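You operate a simulated robot arm through the tools that you are given. There is no shell and no other tool. Be economical: measure what you need, move in short steps, check, and stop when the job is done.

You run a simulated robot arm. Do the job below in one go: nothing can be reset, and whatever is moved stays where it is left.

JOB
Box the capped jar of pellets, then shut and latch the lid.
Fine: draw the jar carrier OUT and leave it there; stand the jar upright in the store box; leave the other small jars. Set down upright: small jar with the orange foot.

It is judged by the outcome, as a careful person would: the job done as asked, and still so three seconds after it is handed in. It fails if anything else is knocked over, pushed out of place, dropped, spilled or broken. Lids that push on must go on centred and level and be pressed home; caps that screw on are set level and turned clockwise until they are tight.

ROBOT AND FRAMES
A 6-joint arm with a two-finger parallel gripper, fixed in place. Base frame: the origin is at the foot of the arm, x ahead of it, y to its left, z up; the work surface is at about z = 8. Lengths are in mm, angles in rad, forces in N, time in s.
With the tool pointing down near the work surface it reaches from about 140 to 580 mm from the base axis. Its first joint turns from -1.152 to 1.152 rad. Payload 2.1 kg.
Tool frame: the origin (TCP) lies between the finger pads and is the grasp point; the fingertips stand 30 mm ahead of it; z points along the fingers, y is the line along which they close. The gripper opens to 94 mm. The fingers are 28 mm wide and 10 mm thick; the gripper's body (50 by 96 mm) begins 55 mm behind the TCP.
Orientation is that of the tool frame in the base frame, as a unit quaternion [x, y, z, w]. With the fingers straight down and closing along the base's y, the tool's x points along the base's -x, its y along +y and its z along -z.

CONTROLS
- The arm moves only by the tool send_rows. Its argument "rows" is a list that holds one entry, the list of rows, each a list of 7 numbers: the shift along the base's x, y, z in units of 25 mm (1.0 is 25 mm), then the turn, a rotation vector about the base's x, y, z in units of 8 degrees (1.0 is 8 degrees), then the opening, from 0 (shut) to 1 (fully open). In form: [[[x, y, z, wx, wy, wz, jaw], ...]]. A call has 1 to 8 rows; each row shifts and turns the commanded pose from where the row before left it. A call with a number of a shift or a turn outside -1 to 1 is refused whole. Rows are played at 5 a second. More than 50 mm and 0.15 rad between two rows, or a gripper value outside its range, and nothing of the call is played. Where a pose cannot be reached the arm comes as near as it can. A force on the tool above 50 N (or 10 N above the force at the start of the call, whichever is more), or a blocked arm, ends the call early, and 0.2 s more pass. The fingers move at their own pace (about 72 mm/s each) and stop on an object; they squeeze with about 31 N. The grip force told is the motor's: it shows also when the fingers shut on nothing. Time passes only in rows, and 0.2 s behind the last, so rows that do not move let the fingers close. The reply holds the time, the measured pose of the TCP, the force on the tool along the base axes, the opening and the grip force, in the units named above and with some noise, with the torque about the TCP (base axes, N m) and any sound that the robot's microphone picked up.
- Cameras (640 x 400 px; columns grow to the right, rows downward): "scene" is fixed at [60.1, -369.5, 500.8]; the picture's right is [0.76, -0.65, 0.00], its down [-0.27, -0.31, -0.91] and it looks along [0.59, 0.69, -0.41] (base axes); focal length 313 px, centre (320, 200). "wrist" rides on the gripper at [76, 14, -103] in the tool frame; the picture's right is [-0.18, 0.98, 0.00], its down [-0.75, -0.14, -0.64] and it looks along [-0.63, -0.12, 0.77] (tool axes); focal length 243 px, centre (320, 200). There is no depth. A picture from a camera that has moved, and an enlarged one, comes with that camera's place and axes in the base frame and with its lens.
- get_image(camera): a new picture of that camera. No time passes.
- close_up(camera, box): a new picture of the part [left, top, right, bottom] of that camera's present view, enlarged. No time passes.
- close_job(): hands the job in; it is judged then, once.

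Go step by step. Nothing tells you positions but the pictures and the camera data: compare them with the known pose of the tool, close in by small moves and look again before you grip or let go. The budget is 120 turns and 64 pictures, counting those below and the enlarged ones. Unless the task says otherwise, let go and move clear before handing in, and close with one line.

The tools are called after "Emit:" as a command line: name --argument value ..., lists and objects as JSON in quotes. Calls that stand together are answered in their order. send_rows: Moves the arm, as the interface text tells. Its arguments: {"type":"object","properties":{"rows":{"type":"array","items":{"type":"array","items":{"type":"array","items":{"type":"number"}}}}},"required":["rows"]} The other tools are called the same way: get_image (camera) takes a picture; close_up (camera, box) takes an enlarged picture of a part of a camera's view; close_job () hands the job in.

At the start:

```text
clock: 0.0
tool_pos: [299.3, 180.4, 391.9]
orientation: [0.0, 1.0, -0.001, 0.0]
ft_force: [-0.9, -0.1, -0.2]
moment: [-0.02, -0.02, -0.01]
opening: 94.1
grip_force: 0.0
```

scene: 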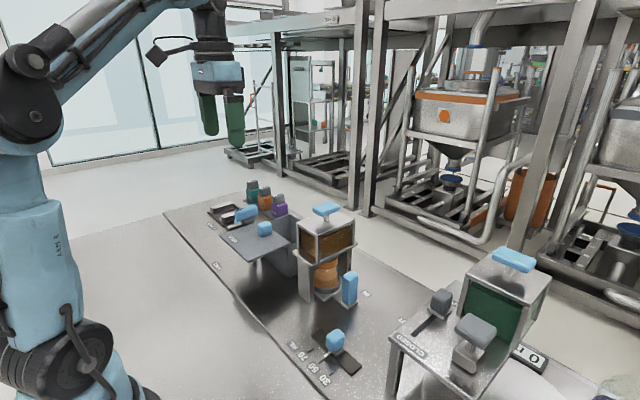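
wrist: 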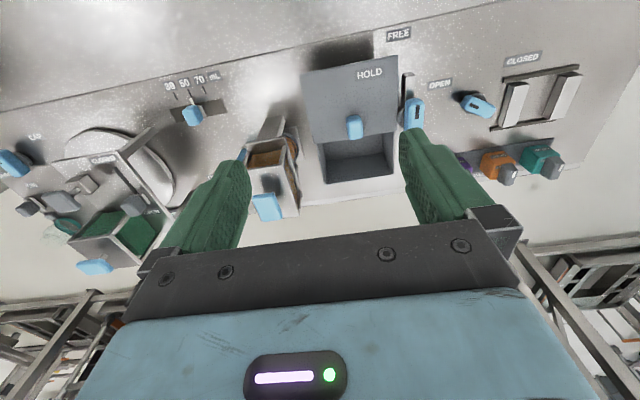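

I see a bench with several stations: small jars at the back left, a store box with a blue-knob lid, dispensers, and a dosing machine. I'll enlarge the views to understand them.

Emit:
close_up --camera "scene" --box '[160, 160, 400, 310]'

Emit:
close_up --camera "scene" --box '[260, 230, 580, 400]'

Emit:
close_up --camera "wrist" --box '[0, 20, 320, 290]'

Emit:
close_up --camera "wrist" --box '[290, 10, 610, 210]'

```text
2.67 times, centred on (280, 235) of scene
camera zoom: at [60.1, -369.5, 500.8], right [0.76, -0.65, 0.0], down [-0.27, -0.31, -0.91], along [0.59, 0.69, -0.41], focal length 836 px, centre (427, 107)
```

zoom: 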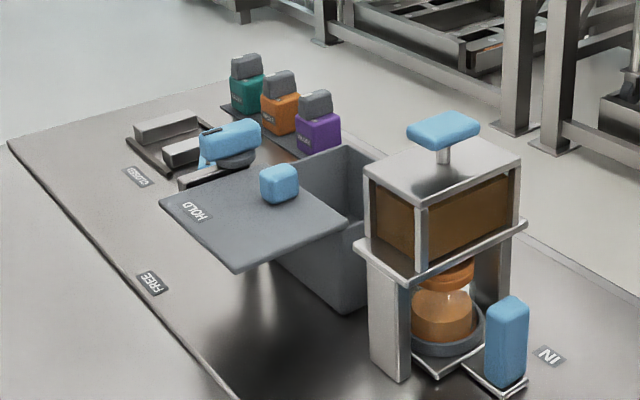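

```text
2.00 times, centred on (420, 315) of scene
camera zoom: at [60.1, -369.5, 500.8], right [0.76, -0.65, 0.0], down [-0.27, -0.31, -0.91], along [0.59, 0.69, -0.41], focal length 627 px, centre (120, -30)
```

zoom: 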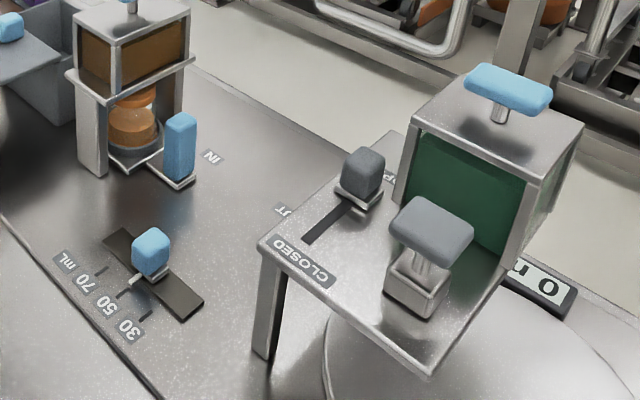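

```text
1.48 times, centred on (160, 155) of wrist
camera zoom: at [225.0, 195.1, 495.7], right [0.18, 0.98, 0.0], down [0.75, -0.14, 0.64], along [0.63, -0.12, -0.77], focal length 359 px, centre (557, 267)
```

zoom: 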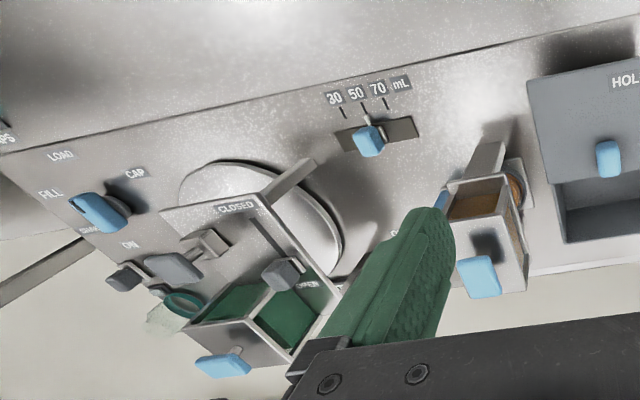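

```text
2.00 times, centred on (450, 110) of wrist
camera zoom: at [225.0, 195.1, 495.7], right [0.18, 0.98, 0.0], down [0.75, -0.14, 0.64], along [0.63, -0.12, -0.77], focal length 485 px, centre (60, 380)
```

zoom: 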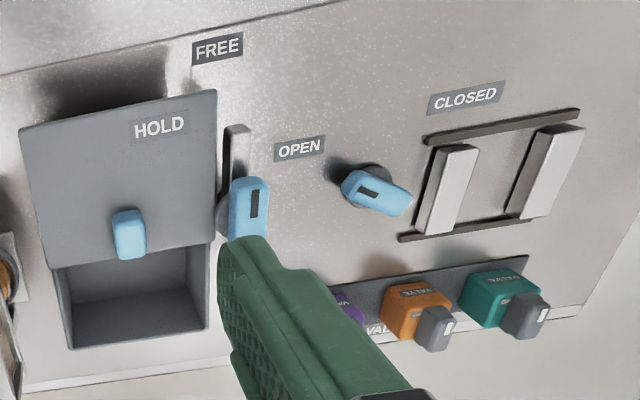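

I need to see what's hidden under the gripper: the jar in the carrier, and the disc on the right. I'll move sideways high above everything and look.

Emit:
send_rows --rows '[[[0, -1, 0, 0, 0, 0, 1], [0, -1, 0, 0, 0, 0, 1], [0, -1, 0, 0, 0, 0, 1], [0, -1, 0, 0, 0, 0, 1], [0, -1, 0, 0, 0, 0, 1], [0, -1, 0, 0, 0, 0, 1], [0, -1, 0, 0, 0, 0, 1], [0, -1, 0, 0, 0, 0, 1]]]'

Emit:
get_image --camera "wrist"

Emit:
close_up --camera "scene" --box '[290, 230, 370, 310]'

```text
clock: 1.8
tool_pos: [299.6, -20.4, 391.0]
orientation: [0.0, 1.0, 0.0, 0.0]
ft_force: [0.6, 0.7, -0.1]
moment: [-0.02, -0.03, -0.03]
opening: 93.9
grip_force: 0.1
```

```text
57 pictures are left
camera wrist: at [225.0, -6.4, 494.6], right [0.18, 0.98, 0.0], down [0.75, -0.14, 0.64], along [0.63, -0.12, -0.77], focal length 243 px, centre (320, 200)
```

wrist: 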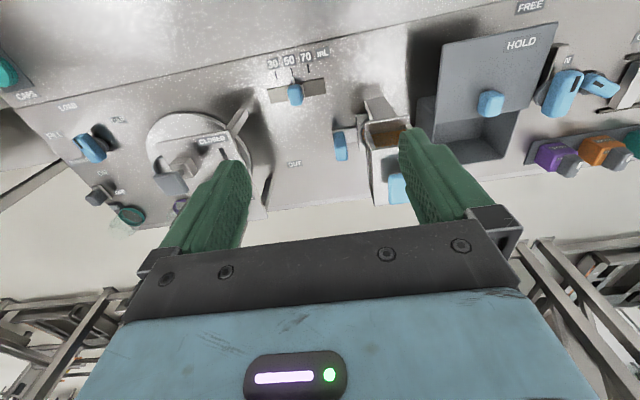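

```text
5.00 times, centred on (330, 270) of scene
camera zoom: at [60.1, -369.4, 500.8], right [0.76, -0.65, 0.0], down [-0.27, -0.31, -0.91], along [0.59, 0.69, -0.41], focal length 1566 px, centre (270, -150)
```

zoom: 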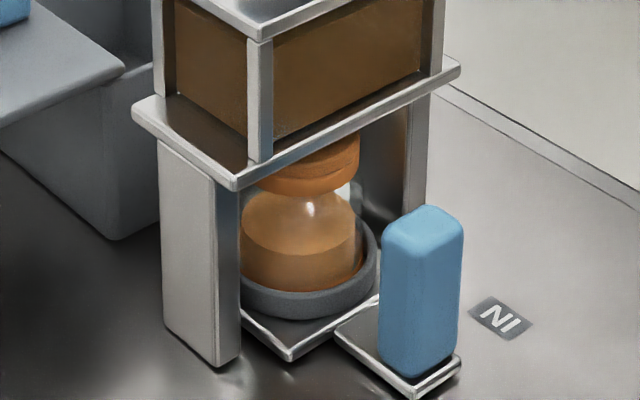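

The pellet jar (orange cap) sits in the grey cup of the carrier, with a blue handle at its IN mark and OUT towards -y. I'll check the other area and the box with its latch more closely.

Emit:
close_up --camera "wrist" --box '[400, 0, 640, 180]'

Emit:
close_up --camera "wrist" --box '[240, 30, 440, 220]'

Emit:
close_up --camera "wrist" --box '[60, 90, 260, 250]'

Emit:
close_up --camera "scene" --box '[200, 175, 300, 260]'

```text
2.22 times, centred on (520, 90) of wrist
camera zoom: at [225.0, -6.4, 494.6], right [0.18, 0.98, 0.0], down [0.75, -0.14, 0.64], along [0.63, -0.12, -0.77], focal length 539 px, centre (-124, 444)
```

zoom: 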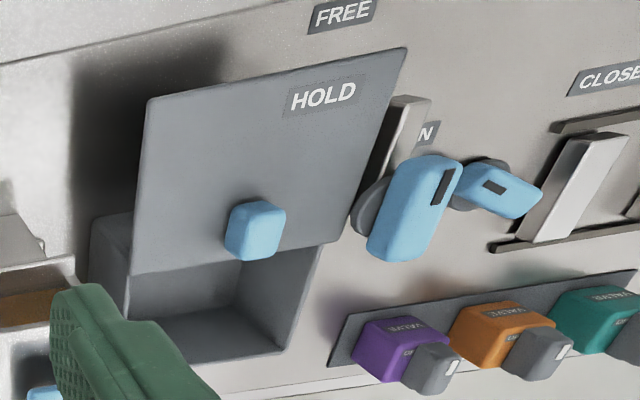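

```text
2.11 times, centred on (340, 125) of wrist
camera zoom: at [225.0, -6.4, 494.6], right [0.18, 0.98, 0.0], down [0.75, -0.14, 0.64], along [0.63, -0.12, -0.77], focal length 511 px, centre (278, 358)
```

zoom: 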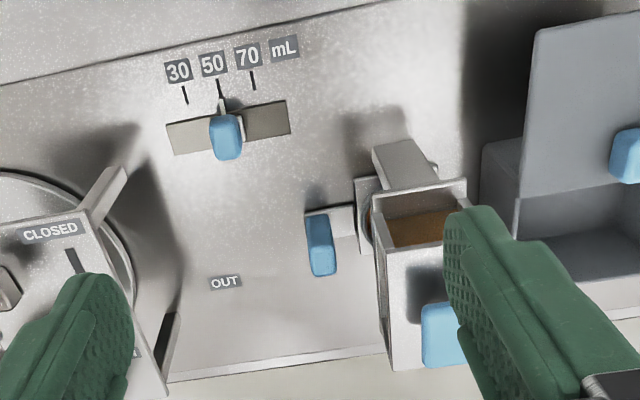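

```text
2.50 times, centred on (160, 170) of wrist
camera zoom: at [225.0, -6.4, 494.6], right [0.18, 0.98, 0.0], down [0.75, -0.14, 0.64], along [0.63, -0.12, -0.77], focal length 606 px, centre (720, 275)
```

zoom: 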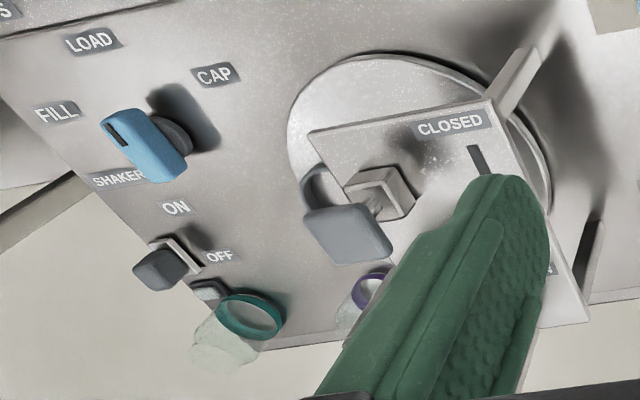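

```text
4.71 times, centred on (250, 218) of scene
camera zoom: at [60.1, -369.4, 500.8], right [0.76, -0.65, 0.0], down [-0.27, -0.31, -0.91], along [0.59, 0.69, -0.41], focal length 1474 px, centre (649, 118)
```

zoom: 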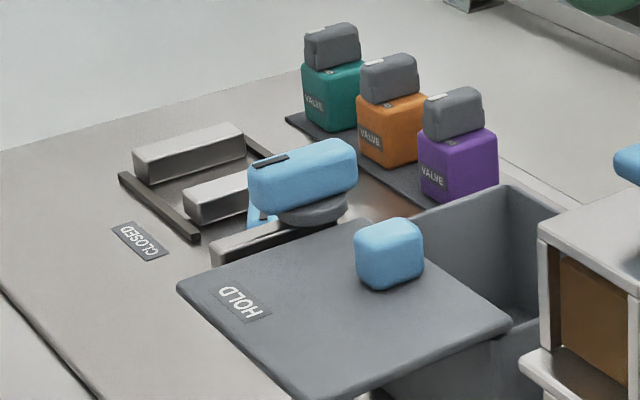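

I take the carrier handle to be at about (452,-11), top about z 90, and the hopper shelf's front edge at y≈33. I'll turn the tool 90° so that the body clears the hopper and the camera faces it, then look closer.

Emit:
send_rows --rows '[[[0.5, 0, 0, 0, 0, 1, 1], [0.5, 0, 0, 0, 0, 1, 1], [0.5, 0, 0, 0, 0, 1, 1], [0.5, 0, 0, 0, 0, 1, 1], [0.5, 0, 0, 0, 0, 1, 1], [0.5, 0, 0, 0, 0, 1, 1], [0.5, 0, 0, 0, 0, 1, 1], [0.5, 0, 0, 0, 0, 1, 1]]]'

Emit:
send_rows --rows '[[[0.5, 0, -0.5, 0, 0, 1, 1], [0.5, 0, -1, 0, 0, 1, 1], [0.5, 0.2, -1, 0, 0, 1, 1], [0.5, 0.2, -1, 0, 0, 0.25, 1], [0, 0, -1, 0, 0, 0, 1], [0, 0, -1, 0, 0, 0, 1], [0, 0, 0, 0, 0, 0, 1]]]'

Emit:
get_image --camera "wrist"

Emit:
get_image --camera "scene"

```text
clock: 3.6
tool_pos: [399.5, -19.3, 390.8]
orientation: [-0.532, 0.847, 0.0, 0.0]
ft_force: [0.8, 0.3, -0.2]
moment: [0.04, 0.0, 0.01]
opening: 94.0
grip_force: 0.0
```

```text
clock: 5.2
tool_pos: [450.0, -9.2, 253.0]
orientation: [0.708, -0.707, 0.0, 0.0]
ft_force: [0.0, 0.2, -0.4]
moment: [-0.02, -0.02, 0.0]
opening: 94.3
grip_force: 0.0
```

```text
51 pictures are left
camera wrist: at [437.1, -85.8, 357.2], right [-0.98, 0.18, 0.0], down [0.14, 0.75, 0.64], along [0.12, 0.63, -0.77], focal length 243 px, centre (320, 200)
```

wrist: 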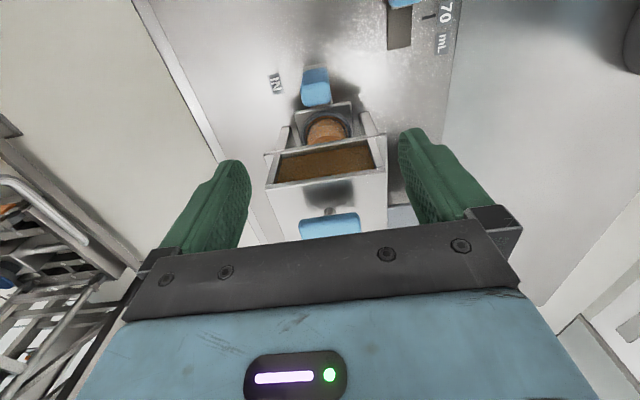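

```text
50 pictures are left
```

scene: 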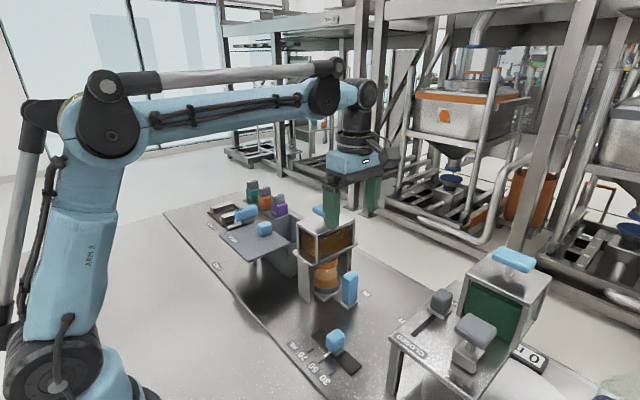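

Emit:
close_up --camera "wrist" --box '[250, 50, 410, 200]'

```text
2.67 times, centred on (330, 125) of wrist
camera zoom: at [437.1, -85.8, 357.2], right [-0.98, 0.18, 0.0], down [0.14, 0.75, 0.64], along [0.12, 0.63, -0.77], focal length 647 px, centre (293, 400)
```

zoom: 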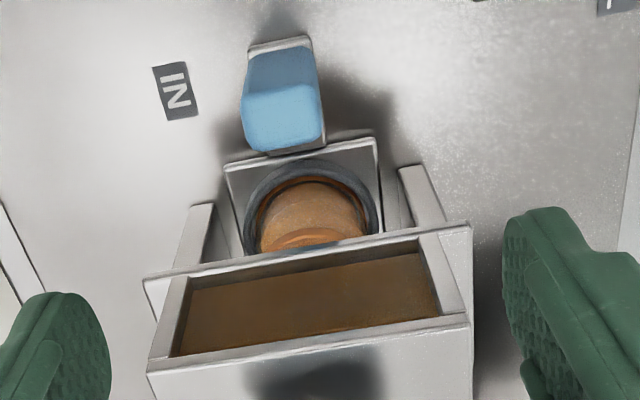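

The handle is about 31 mm (x) by 22 mm (y), its top centre near (455.5,-8). I go down with the fingers open along x.

Emit:
send_rows --rows '[[[0.22, 0.0, -1, 0, 0, 0, 0.9], [0, 0, -1, 0, 0, 0, 0.8], [0, 0, -1, 0, 0, 0, 0.8], [0, 0, -1, 0, 0, 0, 0.8], [0, 0, -1, 0, 0, 0, 0.8], [0, 0, -1, 0, 0, 0, 0.8], [0, 0, -0.4, 0, 0, 0, 0.8], [0, 0, 0, 0, 0, 0, 0.8]]]'

Emit:
get_image --camera "wrist"

Emit:
close_up --camera "scene" --box '[280, 180, 420, 310]'

```text
clock: 6.5
tool_pos: [456.9, -8.5, 125.4]
orientation: [-0.706, 0.708, 0.004, 0.002]
ft_force: [-3.1, -2.3, 19.2]
moment: [1.06, -0.51, 0.09]
opening: 75.0
grip_force: 0.0
stopped in row 6: the force on the tool passed its limit at 117 N (the readings are from after the stop); the commanded pose is now the measured one
```

```text
48 pictures are left
camera wrist: at [444.1, -86.3, 228.8], right [-0.98, 0.19, 0.0], down [0.14, 0.75, 0.65], along [0.12, 0.64, -0.76], focal length 243 px, centre (320, 200)
```

wrist: 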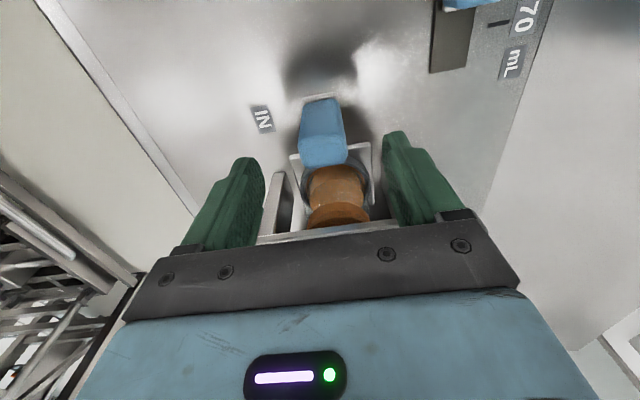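

```text
3.08 times, centred on (350, 245) of scene
camera zoom: at [60.0, -369.5, 500.9], right [0.76, -0.65, 0.0], down [-0.27, -0.31, -0.91], along [0.59, 0.69, -0.41], focal length 964 px, centre (228, 62)
```

zoom: 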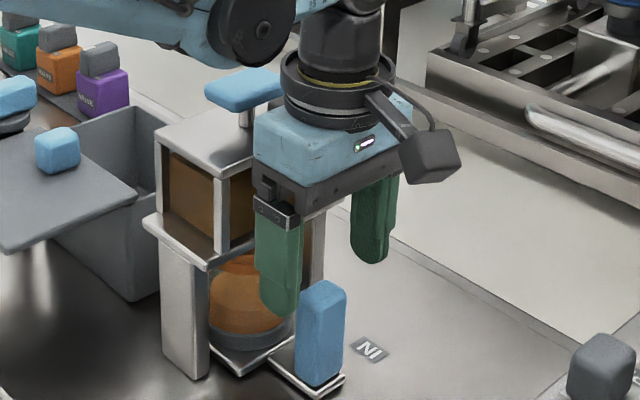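

Something above the fingers (the wrist flange) touched the hopper's top knob. I'll back up, tilt the tool so its upper part leans to -y, and check the hopper.

Emit:
send_rows --rows '[[[0, -0.3, 1, 0, 0, 0, 0.8], [0, -0.3, 1, 0, 0, 0, 0.8], [0, -0.3, 0, 1, 0, 0, 0.8], [0, 0, 0, 1, 0, 0, 0.8], [0, 0, 0, 1, 0, 0, 0.8], [0, 0, 0, 0, 0, 0, 0.8]]]'

Emit:
get_image --camera "scene"

Emit:
get_image --camera "wrist"

```text
clock: 7.9
tool_pos: [456.5, -32.4, 175.1]
orientation: [0.691, -0.691, -0.15, -0.149]
ft_force: [-0.4, -0.3, 0.4]
moment: [-0.02, 0.04, -0.01]
opening: 75.3
grip_force: 0.0
```

```text
46 pictures are left
```

scene: 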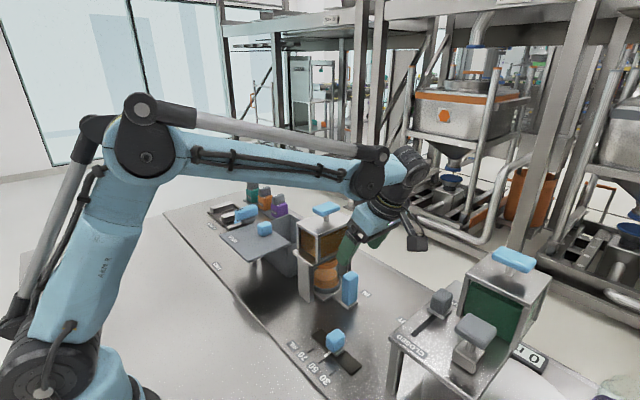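

```text
45 pictures are left
camera wrist: at [444.3, -144.0, 237.3], right [-0.98, 0.17, 0.08], down [0.14, 0.42, 0.9], along [0.12, 0.89, -0.44], focal length 243 px, centre (320, 200)
```

wrist: 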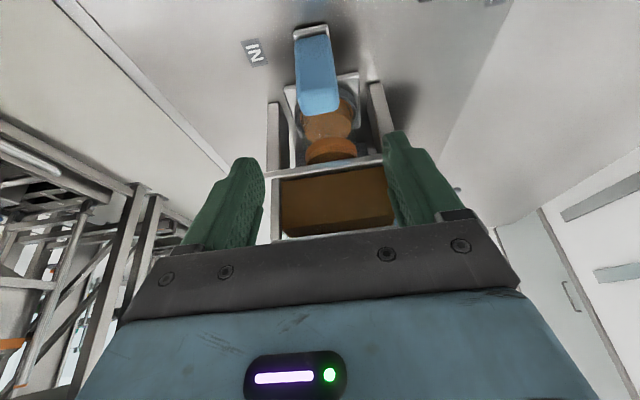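

Everything is still in place, and the tilted tool now clears the hopper. Descending to the handle.

Emit:
send_rows --rows '[[[0, 0.1, -0.8, 0, 0, 0, 0.8], [0, 0.1, -0.8, 0, 0, 0, 0.8], [0, 0.2, -0.8, 0, 0, 0, 0.8], [0, 0.2, -0.8, 0, 0, 0, 0.8], [0, 0.2, -0.8, 0, 0, 0, 0.8], [0, 0, 0, 0, 0, 0, 0.8]]]'

Emit:
get_image --camera "wrist"

Emit:
close_up --camera "scene" --box '[280, 200, 420, 310]'

```text
clock: 9.3
tool_pos: [457.8, -10.4, 74.5]
orientation: [-0.691, 0.692, 0.15, 0.149]
ft_force: [0.0, 0.3, -0.4]
moment: [0.01, -0.02, 0.0]
opening: 75.4
grip_force: 0.1
```

```text
44 pictures are left
camera wrist: at [445.0, -121.5, 137.1], right [-0.98, 0.17, 0.08], down [0.14, 0.42, 0.9], along [0.12, 0.89, -0.44], focal length 243 px, centre (320, 200)
```

wrist: 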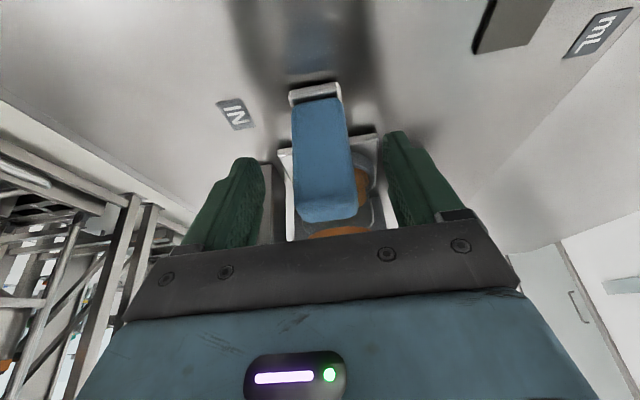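

```text
3.64 times, centred on (350, 255) of scene
camera zoom: at [60.1, -369.5, 500.8], right [0.76, -0.65, 0.0], down [-0.27, -0.31, -0.91], along [0.59, 0.69, -0.41], focal length 1139 px, centre (211, 0)
```

zoom: 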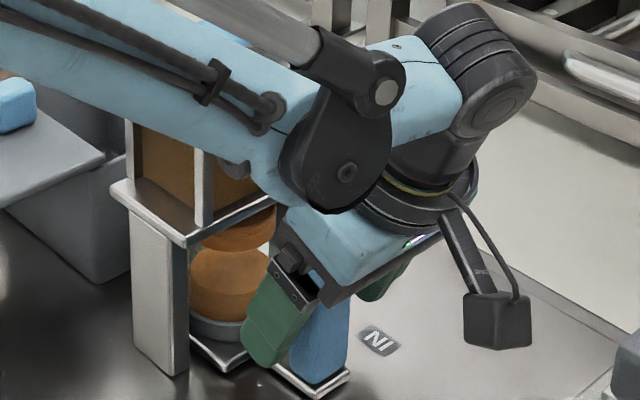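

The fingers straddle the handle; closing.

Emit:
send_rows --rows '[[[0, 0, 0, 0, 0, 0, 0.5], [0, 0, 0, 0, 0, 0, 0.2], [0, 0, 0, 0, 0, 0, 0.2], [0, 0, 0, 0, 0, 0, 0.2]]]'

```text
clock: 10.3
tool_pos: [455.4, -9.1, 74.5]
orientation: [0.692, -0.69, -0.154, -0.146]
ft_force: [-43.1, 0.8, -8.4]
moment: [-0.38, -0.92, -0.03]
opening: 36.1
grip_force: 44.4
```

The handle is gripped (36 mm wide), with a sideways load because I was a few mm too far in +x; I ease that out.

Emit:
send_rows --rows '[[[-0.08, 0, 0, 0, 0, 0, 0.2], [-0.08, 0, 0, 0, 0, 0, 0.2], [0, 0, 0, 0, 0, 0, 0.2]]]'

```text
clock: 11.1
tool_pos: [454.5, -10.7, 73.9]
orientation: [-0.69, 0.692, 0.148, 0.151]
ft_force: [18.2, 1.4, -30.3]
moment: [0.55, 0.36, 0.16]
opening: 35.9
grip_force: 45.2
```

Emit:
send_rows --rows '[[[0.045, 0, -0.05, 0, 0, 0, 0.2], [0, -0.3, 0, 0, 0, 0, 0.2], [0, -0.3, 0, 0, 0, 0, 0.2], [0, 0, 0, 0, 0, 0, 0.2]]]'

```text
clock: 12.1
tool_pos: [454.9, -27.0, 74.3]
orientation: [-0.69, 0.692, 0.15, 0.151]
ft_force: [16.1, 0.4, 4.6]
moment: [-0.71, -0.05, 0.03]
opening: 36.5
grip_force: 45.3
```

Emit:
send_rows --rows '[[[0.03, -0.5, 0, 0, 0, 0, 0.2], [0, -0.5, 0, 0, 0, 0, 0.2], [0, -0.5, 0, 0, 0, 0, 0.2], [0, -0.5, 0, 0, 0, 0, 0.2], [0, 0, 0, 0, 0, 0, 0.2]]]'

Emit:
get_image --camera "scene"

Emit:
get_image --camera "wrist"

```text
clock: 12.8
tool_pos: [455.8, -44.3, 74.0]
orientation: [-0.691, 0.691, 0.153, 0.147]
ft_force: [-1.6, 3.4, 4.0]
moment: [-1.63, -0.14, -0.16]
opening: 36.5
grip_force: 45.5
stopped in row 3: the force on the tool passed its limit at 69 N (the readings are from after the stop); the commanded pose is now the measured one
```

```text
42 pictures are left
```

scene: 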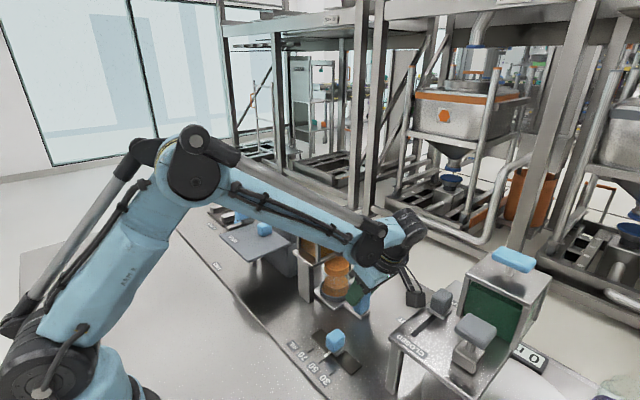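

```text
41 pictures are left
camera wrist: at [442.8, -156.6, 137.6], right [-0.98, 0.17, 0.08], down [0.15, 0.42, 0.9], along [0.11, 0.89, -0.44], focal length 243 px, centre (320, 200)
```

wrist: 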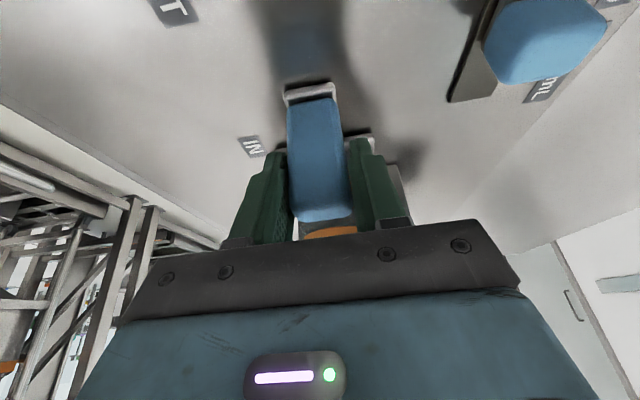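

Emit:
close_up --camera "scene" --box '[300, 210, 480, 340]'

```text
3.08 times, centred on (390, 275) of scene
camera zoom: at [60.1, -369.5, 500.9], right [0.76, -0.65, 0.0], down [-0.27, -0.31, -0.91], along [0.59, 0.69, -0.41], focal length 964 px, centre (105, -31)
```

zoom: 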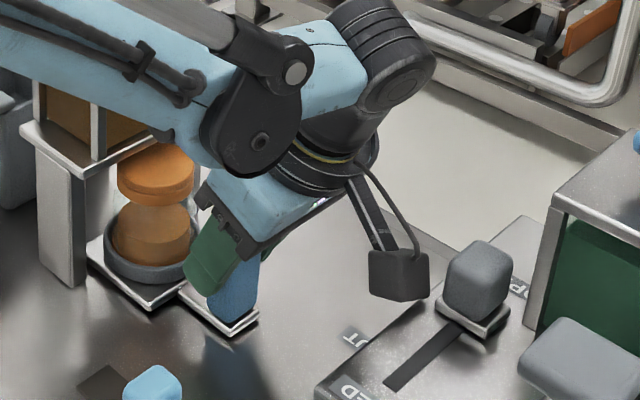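

The carrier came out about 34 mm; the camera bracket is now too close to the green machine's deck, so I stop here, release, rise, and regrip with the tool turned straight.

Emit:
send_rows --rows '[[[0, 0, 0, 0, 0, 0, 0.8], [0, 0, 0, 0, 0, 0, 0.8], [0, 0, 0, 0, 0, 0, 0.8], [0, 0, 1, 0, 0, 0, 0.8], [0, 0, 1, 0, 0, 0, 0.8], [0, 0, 1, 0, 0, 0, 0.8], [0, 0, 1, 0, 0, 0, 0.8], [0, 0, 1, 0, 0, 0, 0.8]]]'

Emit:
send_rows --rows '[[[0, -0.4, 0, -1, 0, 0, 0.8], [0, -0.4, 0, -1, 0, 0, 0.8], [0, -0.4, 0, -1, 0, 0, 0.8], [0, 0, 0.5, 0, 0, -1, 0.8], [0, 0, 0.5, 0, 0, -1, 0.8], [0, 0, 0.5, 0, 0, -1, 0.8], [0, 0, 0.5, 0, 0, -1, 0.8], [0, 0, 0.5, 0, 0, -1, 0.8]]]'

Emit:
send_rows --rows '[[[0, 0, 0, 0, 0, -1, 0.8], [0, 0, 0, 0, 0, -1, 0.8], [0, 0, 0, 0, 0, -1, 0.8], [0, 0, 0, 0, 0, -1, 0.8], [0, 0, 0, 0, 0, -1, 0.8], [0, 0, 0, 0, 0, -1, 0.8], [0, 0, 0, 0, 0, -0.25, 0.8], [0, 0, 0, 0, 0, 0, 0.8]]]'

Emit:
get_image --camera "wrist"

Emit:
get_image --camera "scene"

```text
clock: 14.6
tool_pos: [454.3, -44.1, 199.0]
orientation: [-0.691, 0.691, 0.153, 0.148]
ft_force: [0.4, 0.6, 1.2]
moment: [-0.02, -0.02, 0.0]
opening: 75.2
grip_force: 0.1
```

```text
clock: 16.4
tool_pos: [455.0, -73.9, 262.2]
orientation: [-0.422, 0.907, 0.005, 0.003]
ft_force: [-0.1, 0.7, 0.0]
moment: [-0.04, -0.03, -0.01]
opening: 75.4
grip_force: 0.1
```

```text
clock: 18.2
tool_pos: [453.6, -75.0, 261.7]
orientation: [0.001, 1.0, 0.003, 0.005]
ft_force: [0.0, -0.4, 0.1]
moment: [0.01, -0.03, -0.03]
opening: 75.3
grip_force: 0.1
```

```text
39 pictures are left
camera wrist: at [378.8, -61.1, 365.4], right [0.19, 0.98, 0.01], down [0.75, -0.15, 0.65], along [0.64, -0.11, -0.76], focal length 243 px, centre (320, 200)
```

wrist: 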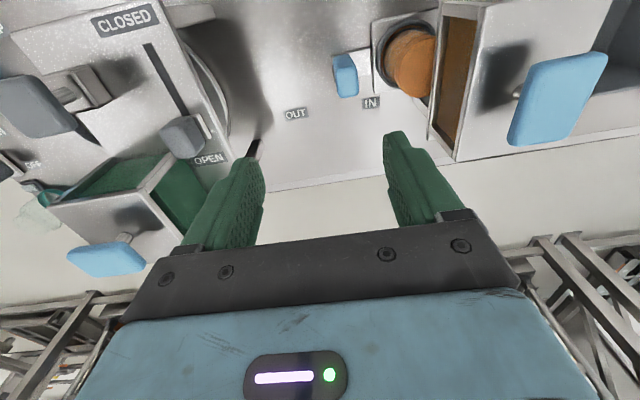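

```text
38 pictures are left
```

scene: 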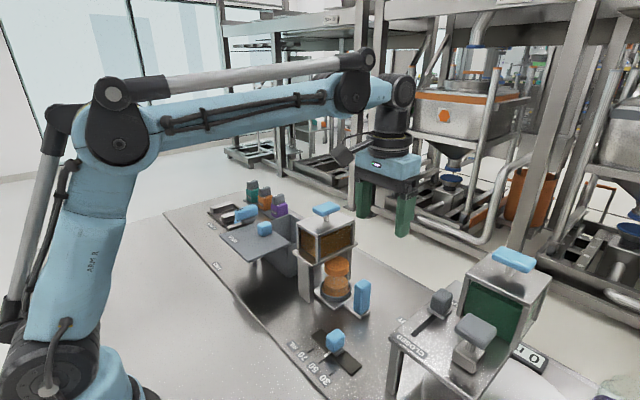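

The jar carrier is partly out, handle near (454,-43). I'll regrip with the tool turned 90° again but leaning slightly the other way, so the camera rides well above the green machine's deck and knob.

Emit:
send_rows --rows '[[[0, 0, 0, 0, 0, 1, 0.8], [0, 0, 0, 0, 0, 1, 0.8], [0, 0, 0, 0, 0, 1, 0.8], [0, 0, 0, 0, 0, 1, 0.8], [0, 0, 0, 0, 0, 1, 0.8], [0, 0, 0, 0, 0, 1, 0.8], [0, 0, 0, 0, 0, 1, 0.8], [0, 0, 0, 0, 0, 1, 0.8]]]'

Emit:
send_rows --rows '[[[0, 0, -0.5, 0, 0, 1, 0.8], [0, 0.3, -0.5, 0, 0, 1, 0.8], [0.04, 0.5, -0.5, 0, 0, 1, 0.8], [0, 0.4, -0.5, 0, 0, 0.3, 0.8], [0, 0, 0, -1, 0, 0, 0.8], [0, 0, 0, 0, 0, 0, 0.8]]]'

Emit:
get_image --camera "wrist"

```text
clock: 20.0
tool_pos: [453.8, -76.0, 262.1]
orientation: [-0.53, 0.848, 0.005, 0.003]
ft_force: [0.5, 0.5, 0.8]
moment: [0.0, 0.02, -0.01]
opening: 75.3
grip_force: 0.1
```

```text
clock: 21.4
tool_pos: [456.3, -43.2, 211.4]
orientation: [0.708, -0.703, 0.043, 0.048]
ft_force: [-0.3, -0.1, 0.2]
moment: [-0.01, -0.01, -0.02]
opening: 75.3
grip_force: 0.0
```

```text
37 pictures are left
camera wrist: at [444.4, -106.7, 324.1], right [-0.98, 0.18, -0.02], down [0.14, 0.83, 0.54], along [0.11, 0.53, -0.84], focal length 243 px, centre (320, 200)
```

wrist: 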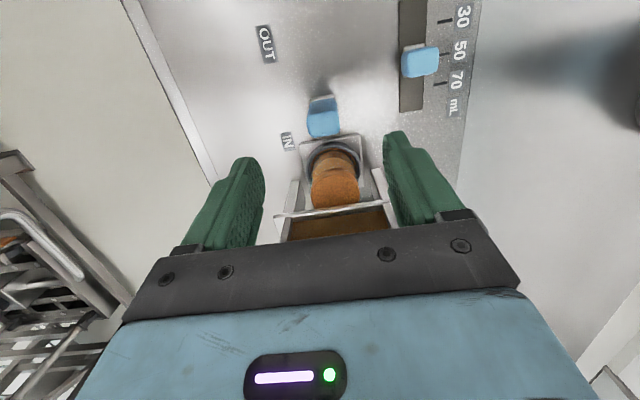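

The handle is centred at (455,-42), the jar's cap near (455,21). Descending to the handle.

Emit:
send_rows --rows '[[[-0.05, 0.02, -1, 0, 0, 0, 0.8], [0, 0, -1, 0, 0, 0, 0.8], [0, 0, -1, 0, 0, 0, 0.8], [0, 0, -1, 0, 0, 0, 0.8], [0, 0, -1, 0, 0, 0, 0.8], [0, 0, -0.15, 0, 0, 0, 0.8], [0, 0, 0, 0, 0, 0, 0.5], [0, 0, 0, 0, 0, 0, 0.5]]]'

Emit:
send_rows --rows '[[[0, 0, 0, 0, 0, 0, 0.3], [0, 0, 0, 0, 0, 0, 0.25], [0, 0, 0, 0, 0, 0, 0.25]]]'

```text
clock: 23.2
tool_pos: [453.2, -45.0, 83.7]
orientation: [0.707, -0.704, 0.043, 0.048]
ft_force: [0.0, -0.1, -0.2]
moment: [-0.05, -0.01, 0.01]
opening: 46.7
grip_force: 0.0
```

```text
clock: 24.0
tool_pos: [455.5, -44.1, 83.0]
orientation: [0.707, -0.704, 0.045, 0.046]
ft_force: [32.3, 0.2, -11.9]
moment: [-0.15, 0.6, -0.63]
opening: 36.3
grip_force: 44.9
```

Emit:
send_rows --rows '[[[0.09, 0, -0.02, 0, 0, 0, 0.25], [0, -0.3, 0, 0, 0, 0, 0.25], [0, -0.4, 0, 0, 0, 0, 0.25], [0, -0.4, 0, 0, 0, 0, 0.25], [0, -0.4, 0, 0, 0, 0, 0.25], [0, 0, 0, 0, 0, 0, 0.25]]]'

Emit:
close_up --camera "scene" --box '[300, 210, 480, 340]'

```text
clock: 25.4
tool_pos: [454.7, -81.8, 83.5]
orientation: [0.707, -0.704, 0.041, 0.05]
ft_force: [-24.8, -0.4, 26.9]
moment: [0.55, -0.26, -0.07]
opening: 36.2
grip_force: 45.1
```

```text
3.08 times, centred on (390, 275) of scene
camera zoom: at [60.0, -369.4, 500.9], right [0.76, -0.65, 0.0], down [-0.27, -0.31, -0.91], along [0.59, 0.69, -0.41], focal length 964 px, centre (105, -31)
```

zoom: 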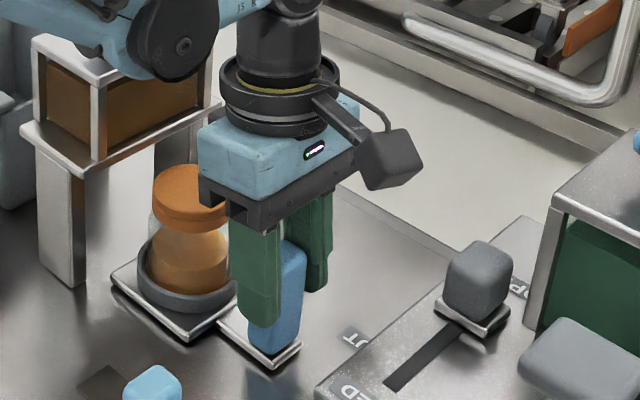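

Going well and well clear of the deck. I pull on towards OUT in small steps.

Emit:
send_rows --rows '[[[-0.05, -0.2, 0.03, 0, 0, 0, 0.25], [0, -0.3, 0, 0, 0, 0, 0.25], [0, -0.3, 0, 0, 0, 0, 0.25], [0, -0.3, 0, 0, 0, 0, 0.25], [0, 0, 0, 0, 0, 0, 0.25]]]'

Emit:
close_up --camera "scene" --box '[300, 210, 480, 340]'

```text
clock: 26.6
tool_pos: [454.9, -110.3, 82.6]
orientation: [0.707, -0.704, 0.041, 0.051]
ft_force: [-29.2, -0.6, -23.7]
moment: [-0.48, -0.5, -0.04]
opening: 36.4
grip_force: 45.0
```

```text
3.08 times, centred on (390, 275) of scene
camera zoom: at [60.2, -369.5, 500.8], right [0.76, -0.65, 0.0], down [-0.27, -0.31, -0.91], along [0.59, 0.69, -0.41], focal length 964 px, centre (105, -31)
```

zoom: 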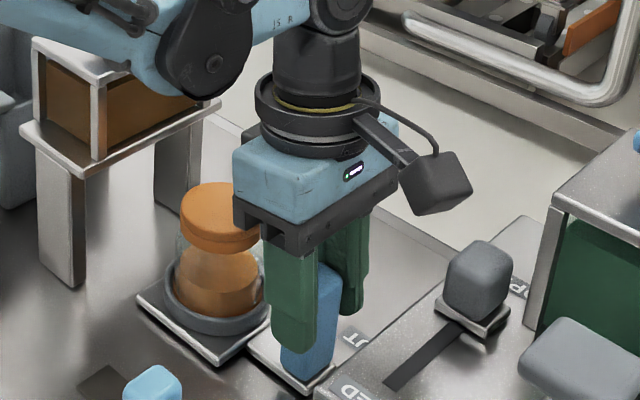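

Emit:
send_rows --rows '[[[-0.06, -0.2, -0.03, 0, 0, 0, 0.25], [0, -0.2, 0, 0, 0, 0, 0.25], [0, -0.2, 0, 0, 0, 0, 0.25], [0, 0, 0, 0, 0, 0, 0.25]]]'

```text
clock: 27.6
tool_pos: [455.3, -120.0, 82.6]
orientation: [0.709, -0.703, 0.042, 0.045]
ft_force: [2.1, 31.4, 5.5]
moment: [-0.26, -0.07, -0.31]
opening: 36.4
grip_force: 45.3
```

There is resistance at y≈-120, likely the OUT end stop. I release and rise, then turn the tool straight and look.

Emit:
send_rows --rows '[[[0, 0.16, 0, 0, 0, 0, 0.25], [0, 0, 0, 0, 0, 0, 0.6], [0, 0, 0, 0, 0, 0, 0.6], [0, 0, 1, 0, 0, 0, 0.6], [0, 0, 1, 0, 0, 0, 0.8], [0, 0, 1, 1, 0, 0, 0.8], [0, 0, 1, 0, 0, -1, 0.8], [0, 0, 1, 0, 0, -1, 0.8]]]'

Emit:
send_rows --rows '[[[0, 0.5, 0, 0, 0, -1, 0.9], [0, 0.5, 0, 0, 0, -1, 0.9], [0, 0.5, 0, 0, 0, -1, 0.9], [0, 0.5, 0, 0, 0, -1, 0.9], [0, 0.5, 0, 0, 0, -1, 0.9], [0, 0, 0, 0, 0, -1, 0.9], [0, 0, 0, 0, 0, -1, 0.9], [0, 0, 0, 0, 0, -1, 0.9]]]'

Emit:
send_rows --rows '[[[0, 0, 0, 0, 0, -1, 0.9], [0, 0, 0, 0, 0, -0.3, 0.9], [0, 0, 0, 0, 0, 0, 0.9]]]'

Emit:
get_image --camera "wrist"

Emit:
close_up --camera "scene" --box '[300, 210, 480, 340]'

```text
clock: 29.4
tool_pos: [454.5, -120.3, 207.4]
orientation: [-0.603, 0.798, 0.006, 0.002]
ft_force: [0.1, 0.3, 0.5]
moment: [-0.02, 0.0, 0.01]
opening: 75.2
grip_force: 0.0
```

```text
clock: 31.2
tool_pos: [454.2, -57.6, 207.4]
orientation: [-0.089, 0.996, 0.004, 0.005]
ft_force: [-0.2, -0.5, -0.3]
moment: [0.03, -0.02, -0.01]
opening: 84.7
grip_force: 0.2
```

```text
clock: 32.0
tool_pos: [453.9, -56.8, 207.0]
orientation: [0.001, 1.0, 0.003, 0.005]
ft_force: [-0.6, 0.1, -0.2]
moment: [0.0, 0.01, 0.05]
opening: 84.6
grip_force: 0.1
```

```text
34 pictures are left
camera wrist: at [378.3, -44.4, 310.9], right [0.19, 0.98, 0.01], down [0.75, -0.15, 0.65], along [0.64, -0.11, -0.76], focal length 243 px, centre (320, 200)
```

wrist: 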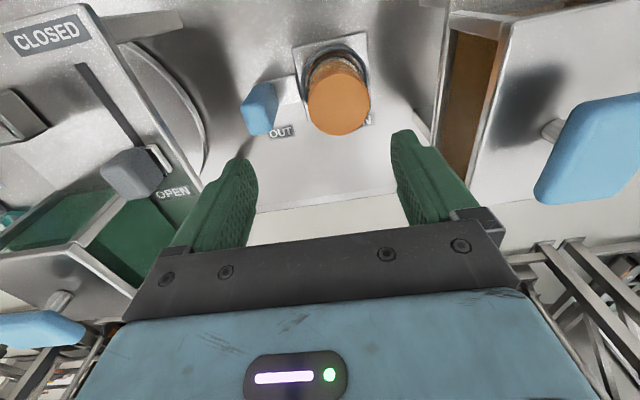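

```text
3.08 times, centred on (390, 275) of scene
camera zoom: at [60.1, -369.5, 500.8], right [0.76, -0.65, 0.0], down [-0.27, -0.31, -0.91], along [0.59, 0.69, -0.41], focal length 964 px, centre (105, -31)
```

zoom: 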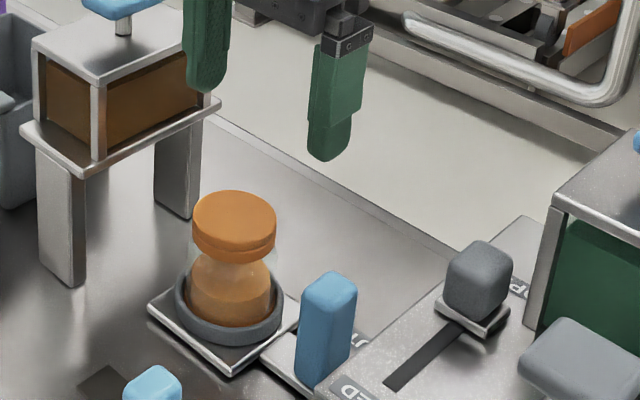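

The carrier stands at OUT, jar free of the hopper. I take the jar's axis at about (452,-40), cap top z≈100. I hover above it to check centring.

Emit:
send_rows --rows '[[[0, 0.33, -1, 0, 0, 0, 0.8], [-0.05, 0.33, -1, 0, 0, 0, 0.8], [0, 0, -0.2, 0, 0, 0, 0.8], [0, 0, 0, 0, 0, 0, 0.8]]]'

Emit:
get_image --camera "wrist"

Emit:
close_up --camera "scene" --box '[320, 200, 460, 320]'

```text
clock: 33.0
tool_pos: [454.1, -41.1, 151.0]
orientation: [0.0, 1.0, 0.004, 0.005]
ft_force: [-0.7, 0.4, -0.5]
moment: [0.02, 0.01, 0.01]
opening: 75.2
grip_force: 0.2
```

```text
32 pictures are left
camera wrist: at [378.1, -27.5, 255.2], right [0.19, 0.98, 0.01], down [0.75, -0.15, 0.65], along [0.64, -0.11, -0.76], focal length 243 px, centre (320, 200)
```

wrist: 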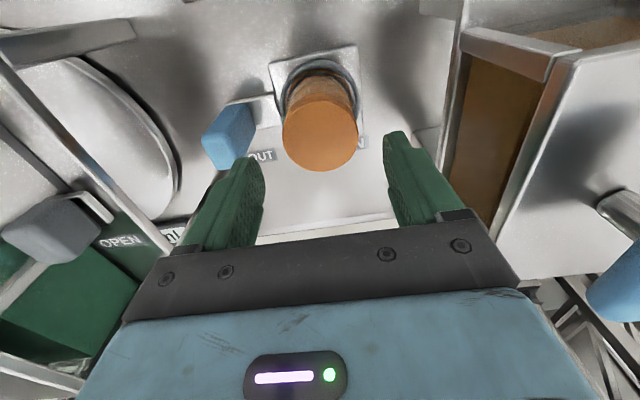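

```text
3.33 times, centred on (390, 260) of scene
camera zoom: at [60.1, -369.5, 500.8], right [0.76, -0.65, 0.0], down [-0.27, -0.31, -0.91], along [0.59, 0.69, -0.41], focal length 1044 px, centre (87, 0)
```

zoom: 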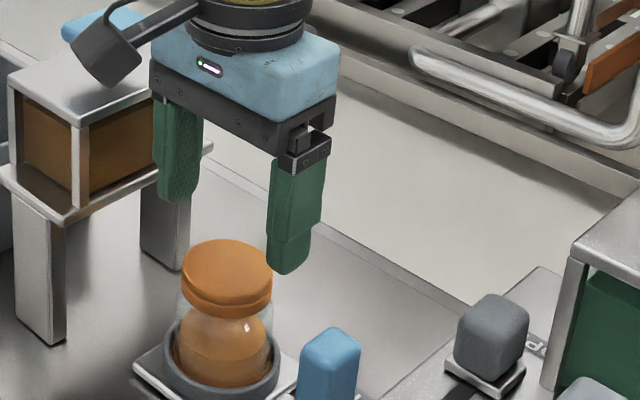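

Cap is centred at about (450.5,-40.5). I narrow the opening to clear the handle and lower around the jar, fingertips staying above the cup rim.

Emit:
send_rows --rows '[[[-0.14, 0.02, -0.6, 0, 0, 0, 0.76], [0, 0, -0.6, 0, 0, 0, 0.76], [0, 0, 0, 0, 0, 0, 0.76]]]'

Emit:
get_image --camera "wrist"

Emit:
close_up --camera "scene" --box '[320, 220, 440, 320]'

```text
clock: 33.8
tool_pos: [449.4, -42.2, 123.1]
orientation: [0.001, 1.0, 0.004, 0.005]
ft_force: [0.0, -0.5, 0.2]
moment: [0.01, 0.01, 0.0]
opening: 71.5
grip_force: 0.0
```

```text
30 pictures are left
camera wrist: at [374.2, -27.2, 225.8], right [0.19, 0.98, 0.01], down [0.75, -0.15, 0.65], along [0.64, -0.11, -0.76], focal length 243 px, centre (320, 200)
```

wrist: 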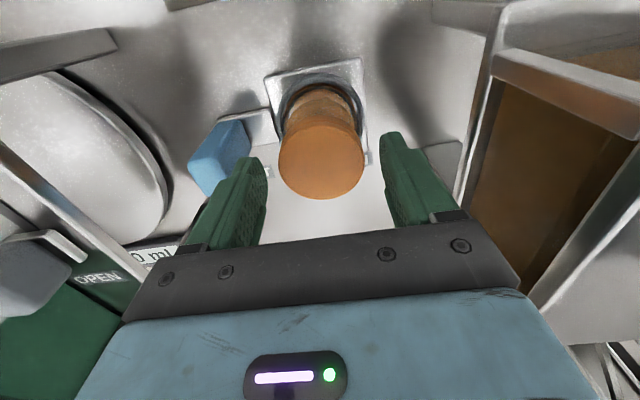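

```text
4.00 times, centred on (380, 270) of scene
camera zoom: at [60.1, -369.5, 500.8], right [0.76, -0.65, 0.0], down [-0.27, -0.31, -0.91], along [0.59, 0.69, -0.41], focal length 1253 px, centre (80, -80)
```

zoom: 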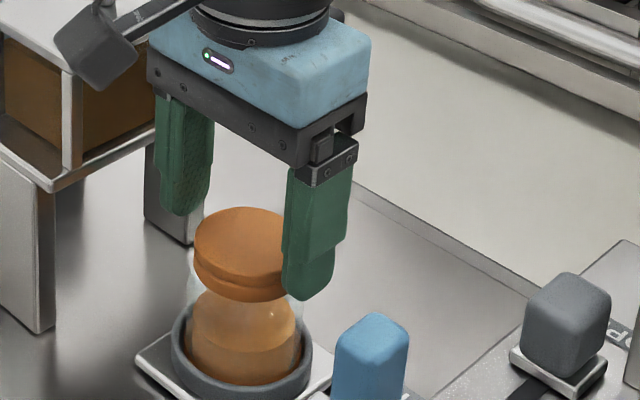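

Emit:
send_rows --rows '[[[0.02, 0.09, 0, 0, 0, 0, 0.76], [0, 0, -0.6, 0, 0, 0, 0.76], [0, 0, -0.6, 0, 0, 0, 0.76], [0, 0, -0.6, 0, 0, 0, 0.76], [0, 0, -0.3, 0, 0, 0, 0.76], [0, 0, 0, 0, 0, 0, 0.76]]]'

Emit:
close_up --camera "scene" --box '[320, 220, 440, 320]'

```text
clock: 35.2
tool_pos: [451.3, -37.0, 70.0]
orientation: [0.0, 1.0, 0.004, 0.005]
ft_force: [-0.8, 0.9, -0.3]
moment: [0.01, 0.01, -0.01]
opening: 71.4
grip_force: 0.0
```

```text
4.00 times, centred on (380, 270) of scene
camera zoom: at [60.1, -369.5, 500.8], right [0.76, -0.65, 0.0], down [-0.27, -0.31, -0.91], along [0.59, 0.69, -0.41], focal length 1253 px, centre (80, -80)
```

zoom: 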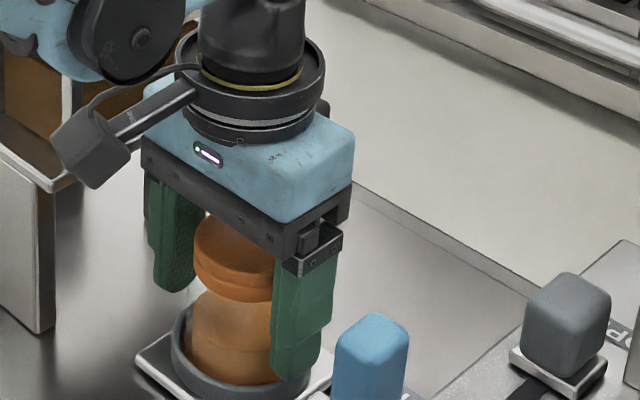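

The fingers are around the jar with no contact. Closing gently.

Emit:
send_rows --rows '[[[0, 0, 0, 0, 0, 0, 0.68], [0, 0, 0, 0, 0, 0, 0.62], [0, 0, 0, 0, 0, 0, 0.56], [0, 0, 0, 0, 0, 0, 0.5], [0, 0, 0, 0, 0, 0, 0.45]]]'

```text
clock: 36.4
tool_pos: [449.2, -36.8, 70.3]
orientation: [0.0, 1.0, 0.003, 0.004]
ft_force: [-0.3, -0.2, -0.7]
moment: [0.01, 0.03, 0.0]
opening: 60.8
grip_force: 31.6
```

Gripped at 60.8 mm on the glass. Lifting slowly.

Emit:
send_rows --rows '[[[0, 0, 0.3, 0, 0, 0, 0.45], [0, 0, 0.5, 0, 0, 0, 0.45], [0, 0, 0.8, 0, 0, 0, 0.45], [0, 0, 1, 0, 0, 0, 0.45], [0, 0, 1, 0, 0, 0, 0.45], [0, 0, 0, 0, 0, 0, 0.45]]]'

Emit:
get_image --camera "scene"

```text
clock: 37.8
tool_pos: [450.3, -38.0, 159.3]
orientation: [0.001, 1.0, 0.004, 0.005]
ft_force: [0.5, 1.1, -1.1]
moment: [0.04, 0.0, -0.01]
opening: 60.9
grip_force: 31.3
```

```text
27 pictures are left
```

scene: 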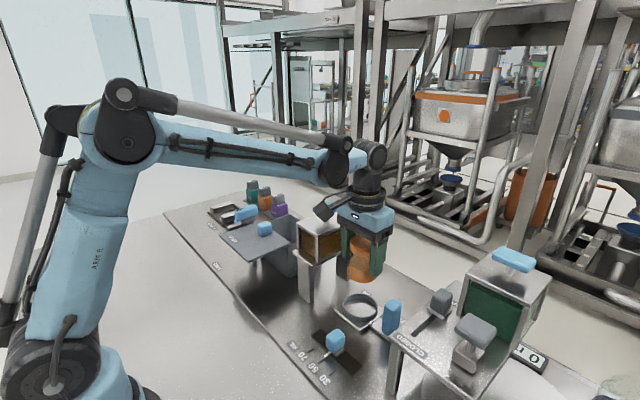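

The jar is lifted cleanly and the carrier stayed OUT. I raise well above the hopper and carry it over to the store box.

Emit:
send_rows --rows '[[[0, 0, 1, 0, 0, 0, 0.45], [0, 0, 1, 0, 0, 0, 0.45], [0, 0, 1, 0, 0, 0, 0.45], [0, 0, 1, 0, 0, 0, 0.45], [0, 0, 1, 0, 0, 0, 0.45], [0, 0, 1, 0, 0, 0, 0.45], [0, 0, 0.8, 0, 0, 0, 0.45]]]'

Emit:
send_rows --rows '[[[0, 1, 0, 0, 0, 0, 0.45], [0, 1, 0, 0, 0, 0, 0.45], [0, 1, 0, 0, 0, 0, 0.45], [0, 1, 0, 0, 0, 0, 0.45], [0, 1, 0, 0, 0, 0, 0.45], [0, 1, 0, 0, 0, 0, 0.45], [0, 1, 0, 0, 0, 0, 0.45], [0, 1, 0, 0, 0, 0, 0.45]]]'

Emit:
send_rows --rows '[[[0.2, 1, 0, 0, 0, 0, 0.45], [0.2, 1, 0, 0, 0, 0, 0.45], [0.2, 0.5, 0, 0, 0, 0, 0.45], [0, 0, -1, 0, 0, 0, 0.45], [0, 0, -1, 0, 0, 0, 0.45], [0, 0, 0, 0, 0, 0, 0.45]]]'

Emit:
get_image --camera "scene"

Emit:
get_image --camera "wrist"

```text
clock: 39.4
tool_pos: [451.3, -37.3, 330.4]
orientation: [0.0, 1.0, 0.003, 0.005]
ft_force: [1.3, 0.0, -2.2]
moment: [0.02, 0.04, 0.01]
opening: 61.0
grip_force: 31.2
```

```text
clock: 41.2
tool_pos: [449.7, 162.2, 329.4]
orientation: [0.001, 1.0, 0.003, 0.005]
ft_force: [-0.1, -0.2, -1.1]
moment: [-0.04, -0.03, 0.0]
opening: 61.0
grip_force: 30.8
```

```text
clock: 42.6
tool_pos: [449.1, 217.5, 267.9]
orientation: [0.001, 1.0, 0.004, 0.004]
ft_force: [1.6, -0.6, -0.4]
moment: [-0.01, 0.01, -0.01]
opening: 60.9
grip_force: 30.8
out of reach, approached as far as the arm can: row 2, 3
```

```text
26 pictures are left
```

scene: 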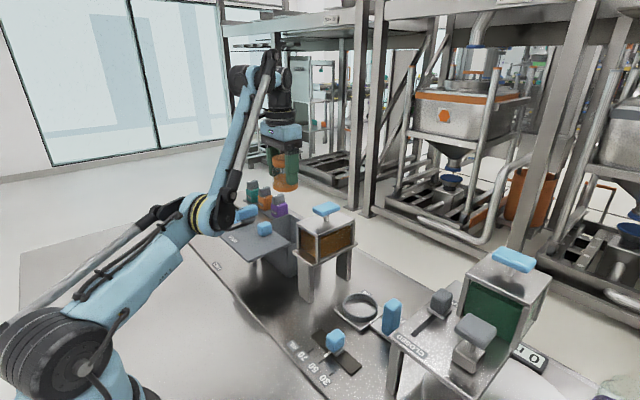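

```text
25 pictures are left
camera wrist: at [373.7, 230.8, 369.8], right [0.19, 0.98, 0.01], down [0.75, -0.15, 0.65], along [0.64, -0.11, -0.76], focal length 243 px, centre (320, 200)
```

wrist: 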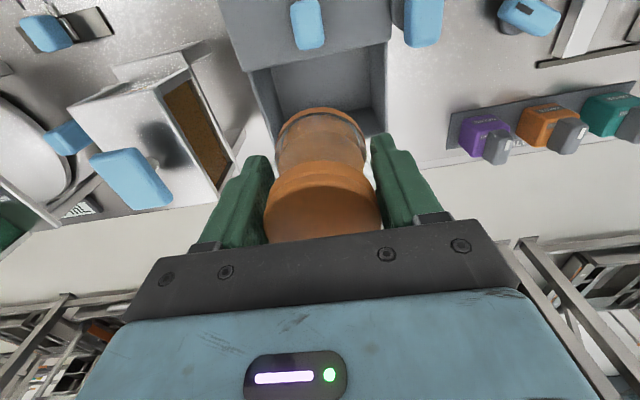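

The jar is over the box and its orange foot shows. I'll enlarge to locate the opening precisely.

Emit:
close_up --camera "wrist" --box '[210, 0, 450, 170]'

```text
2.35 times, centred on (330, 85) of wrist
camera zoom: at [373.7, 230.8, 369.8], right [0.19, 0.98, 0.01], down [0.75, -0.15, 0.65], along [0.64, -0.11, -0.76], focal length 571 px, centre (296, 471)
```

zoom: 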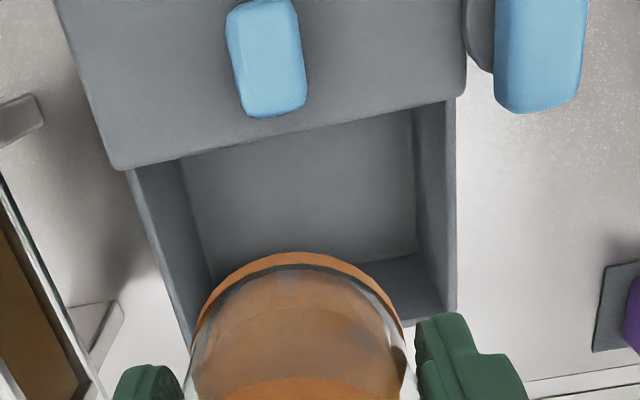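

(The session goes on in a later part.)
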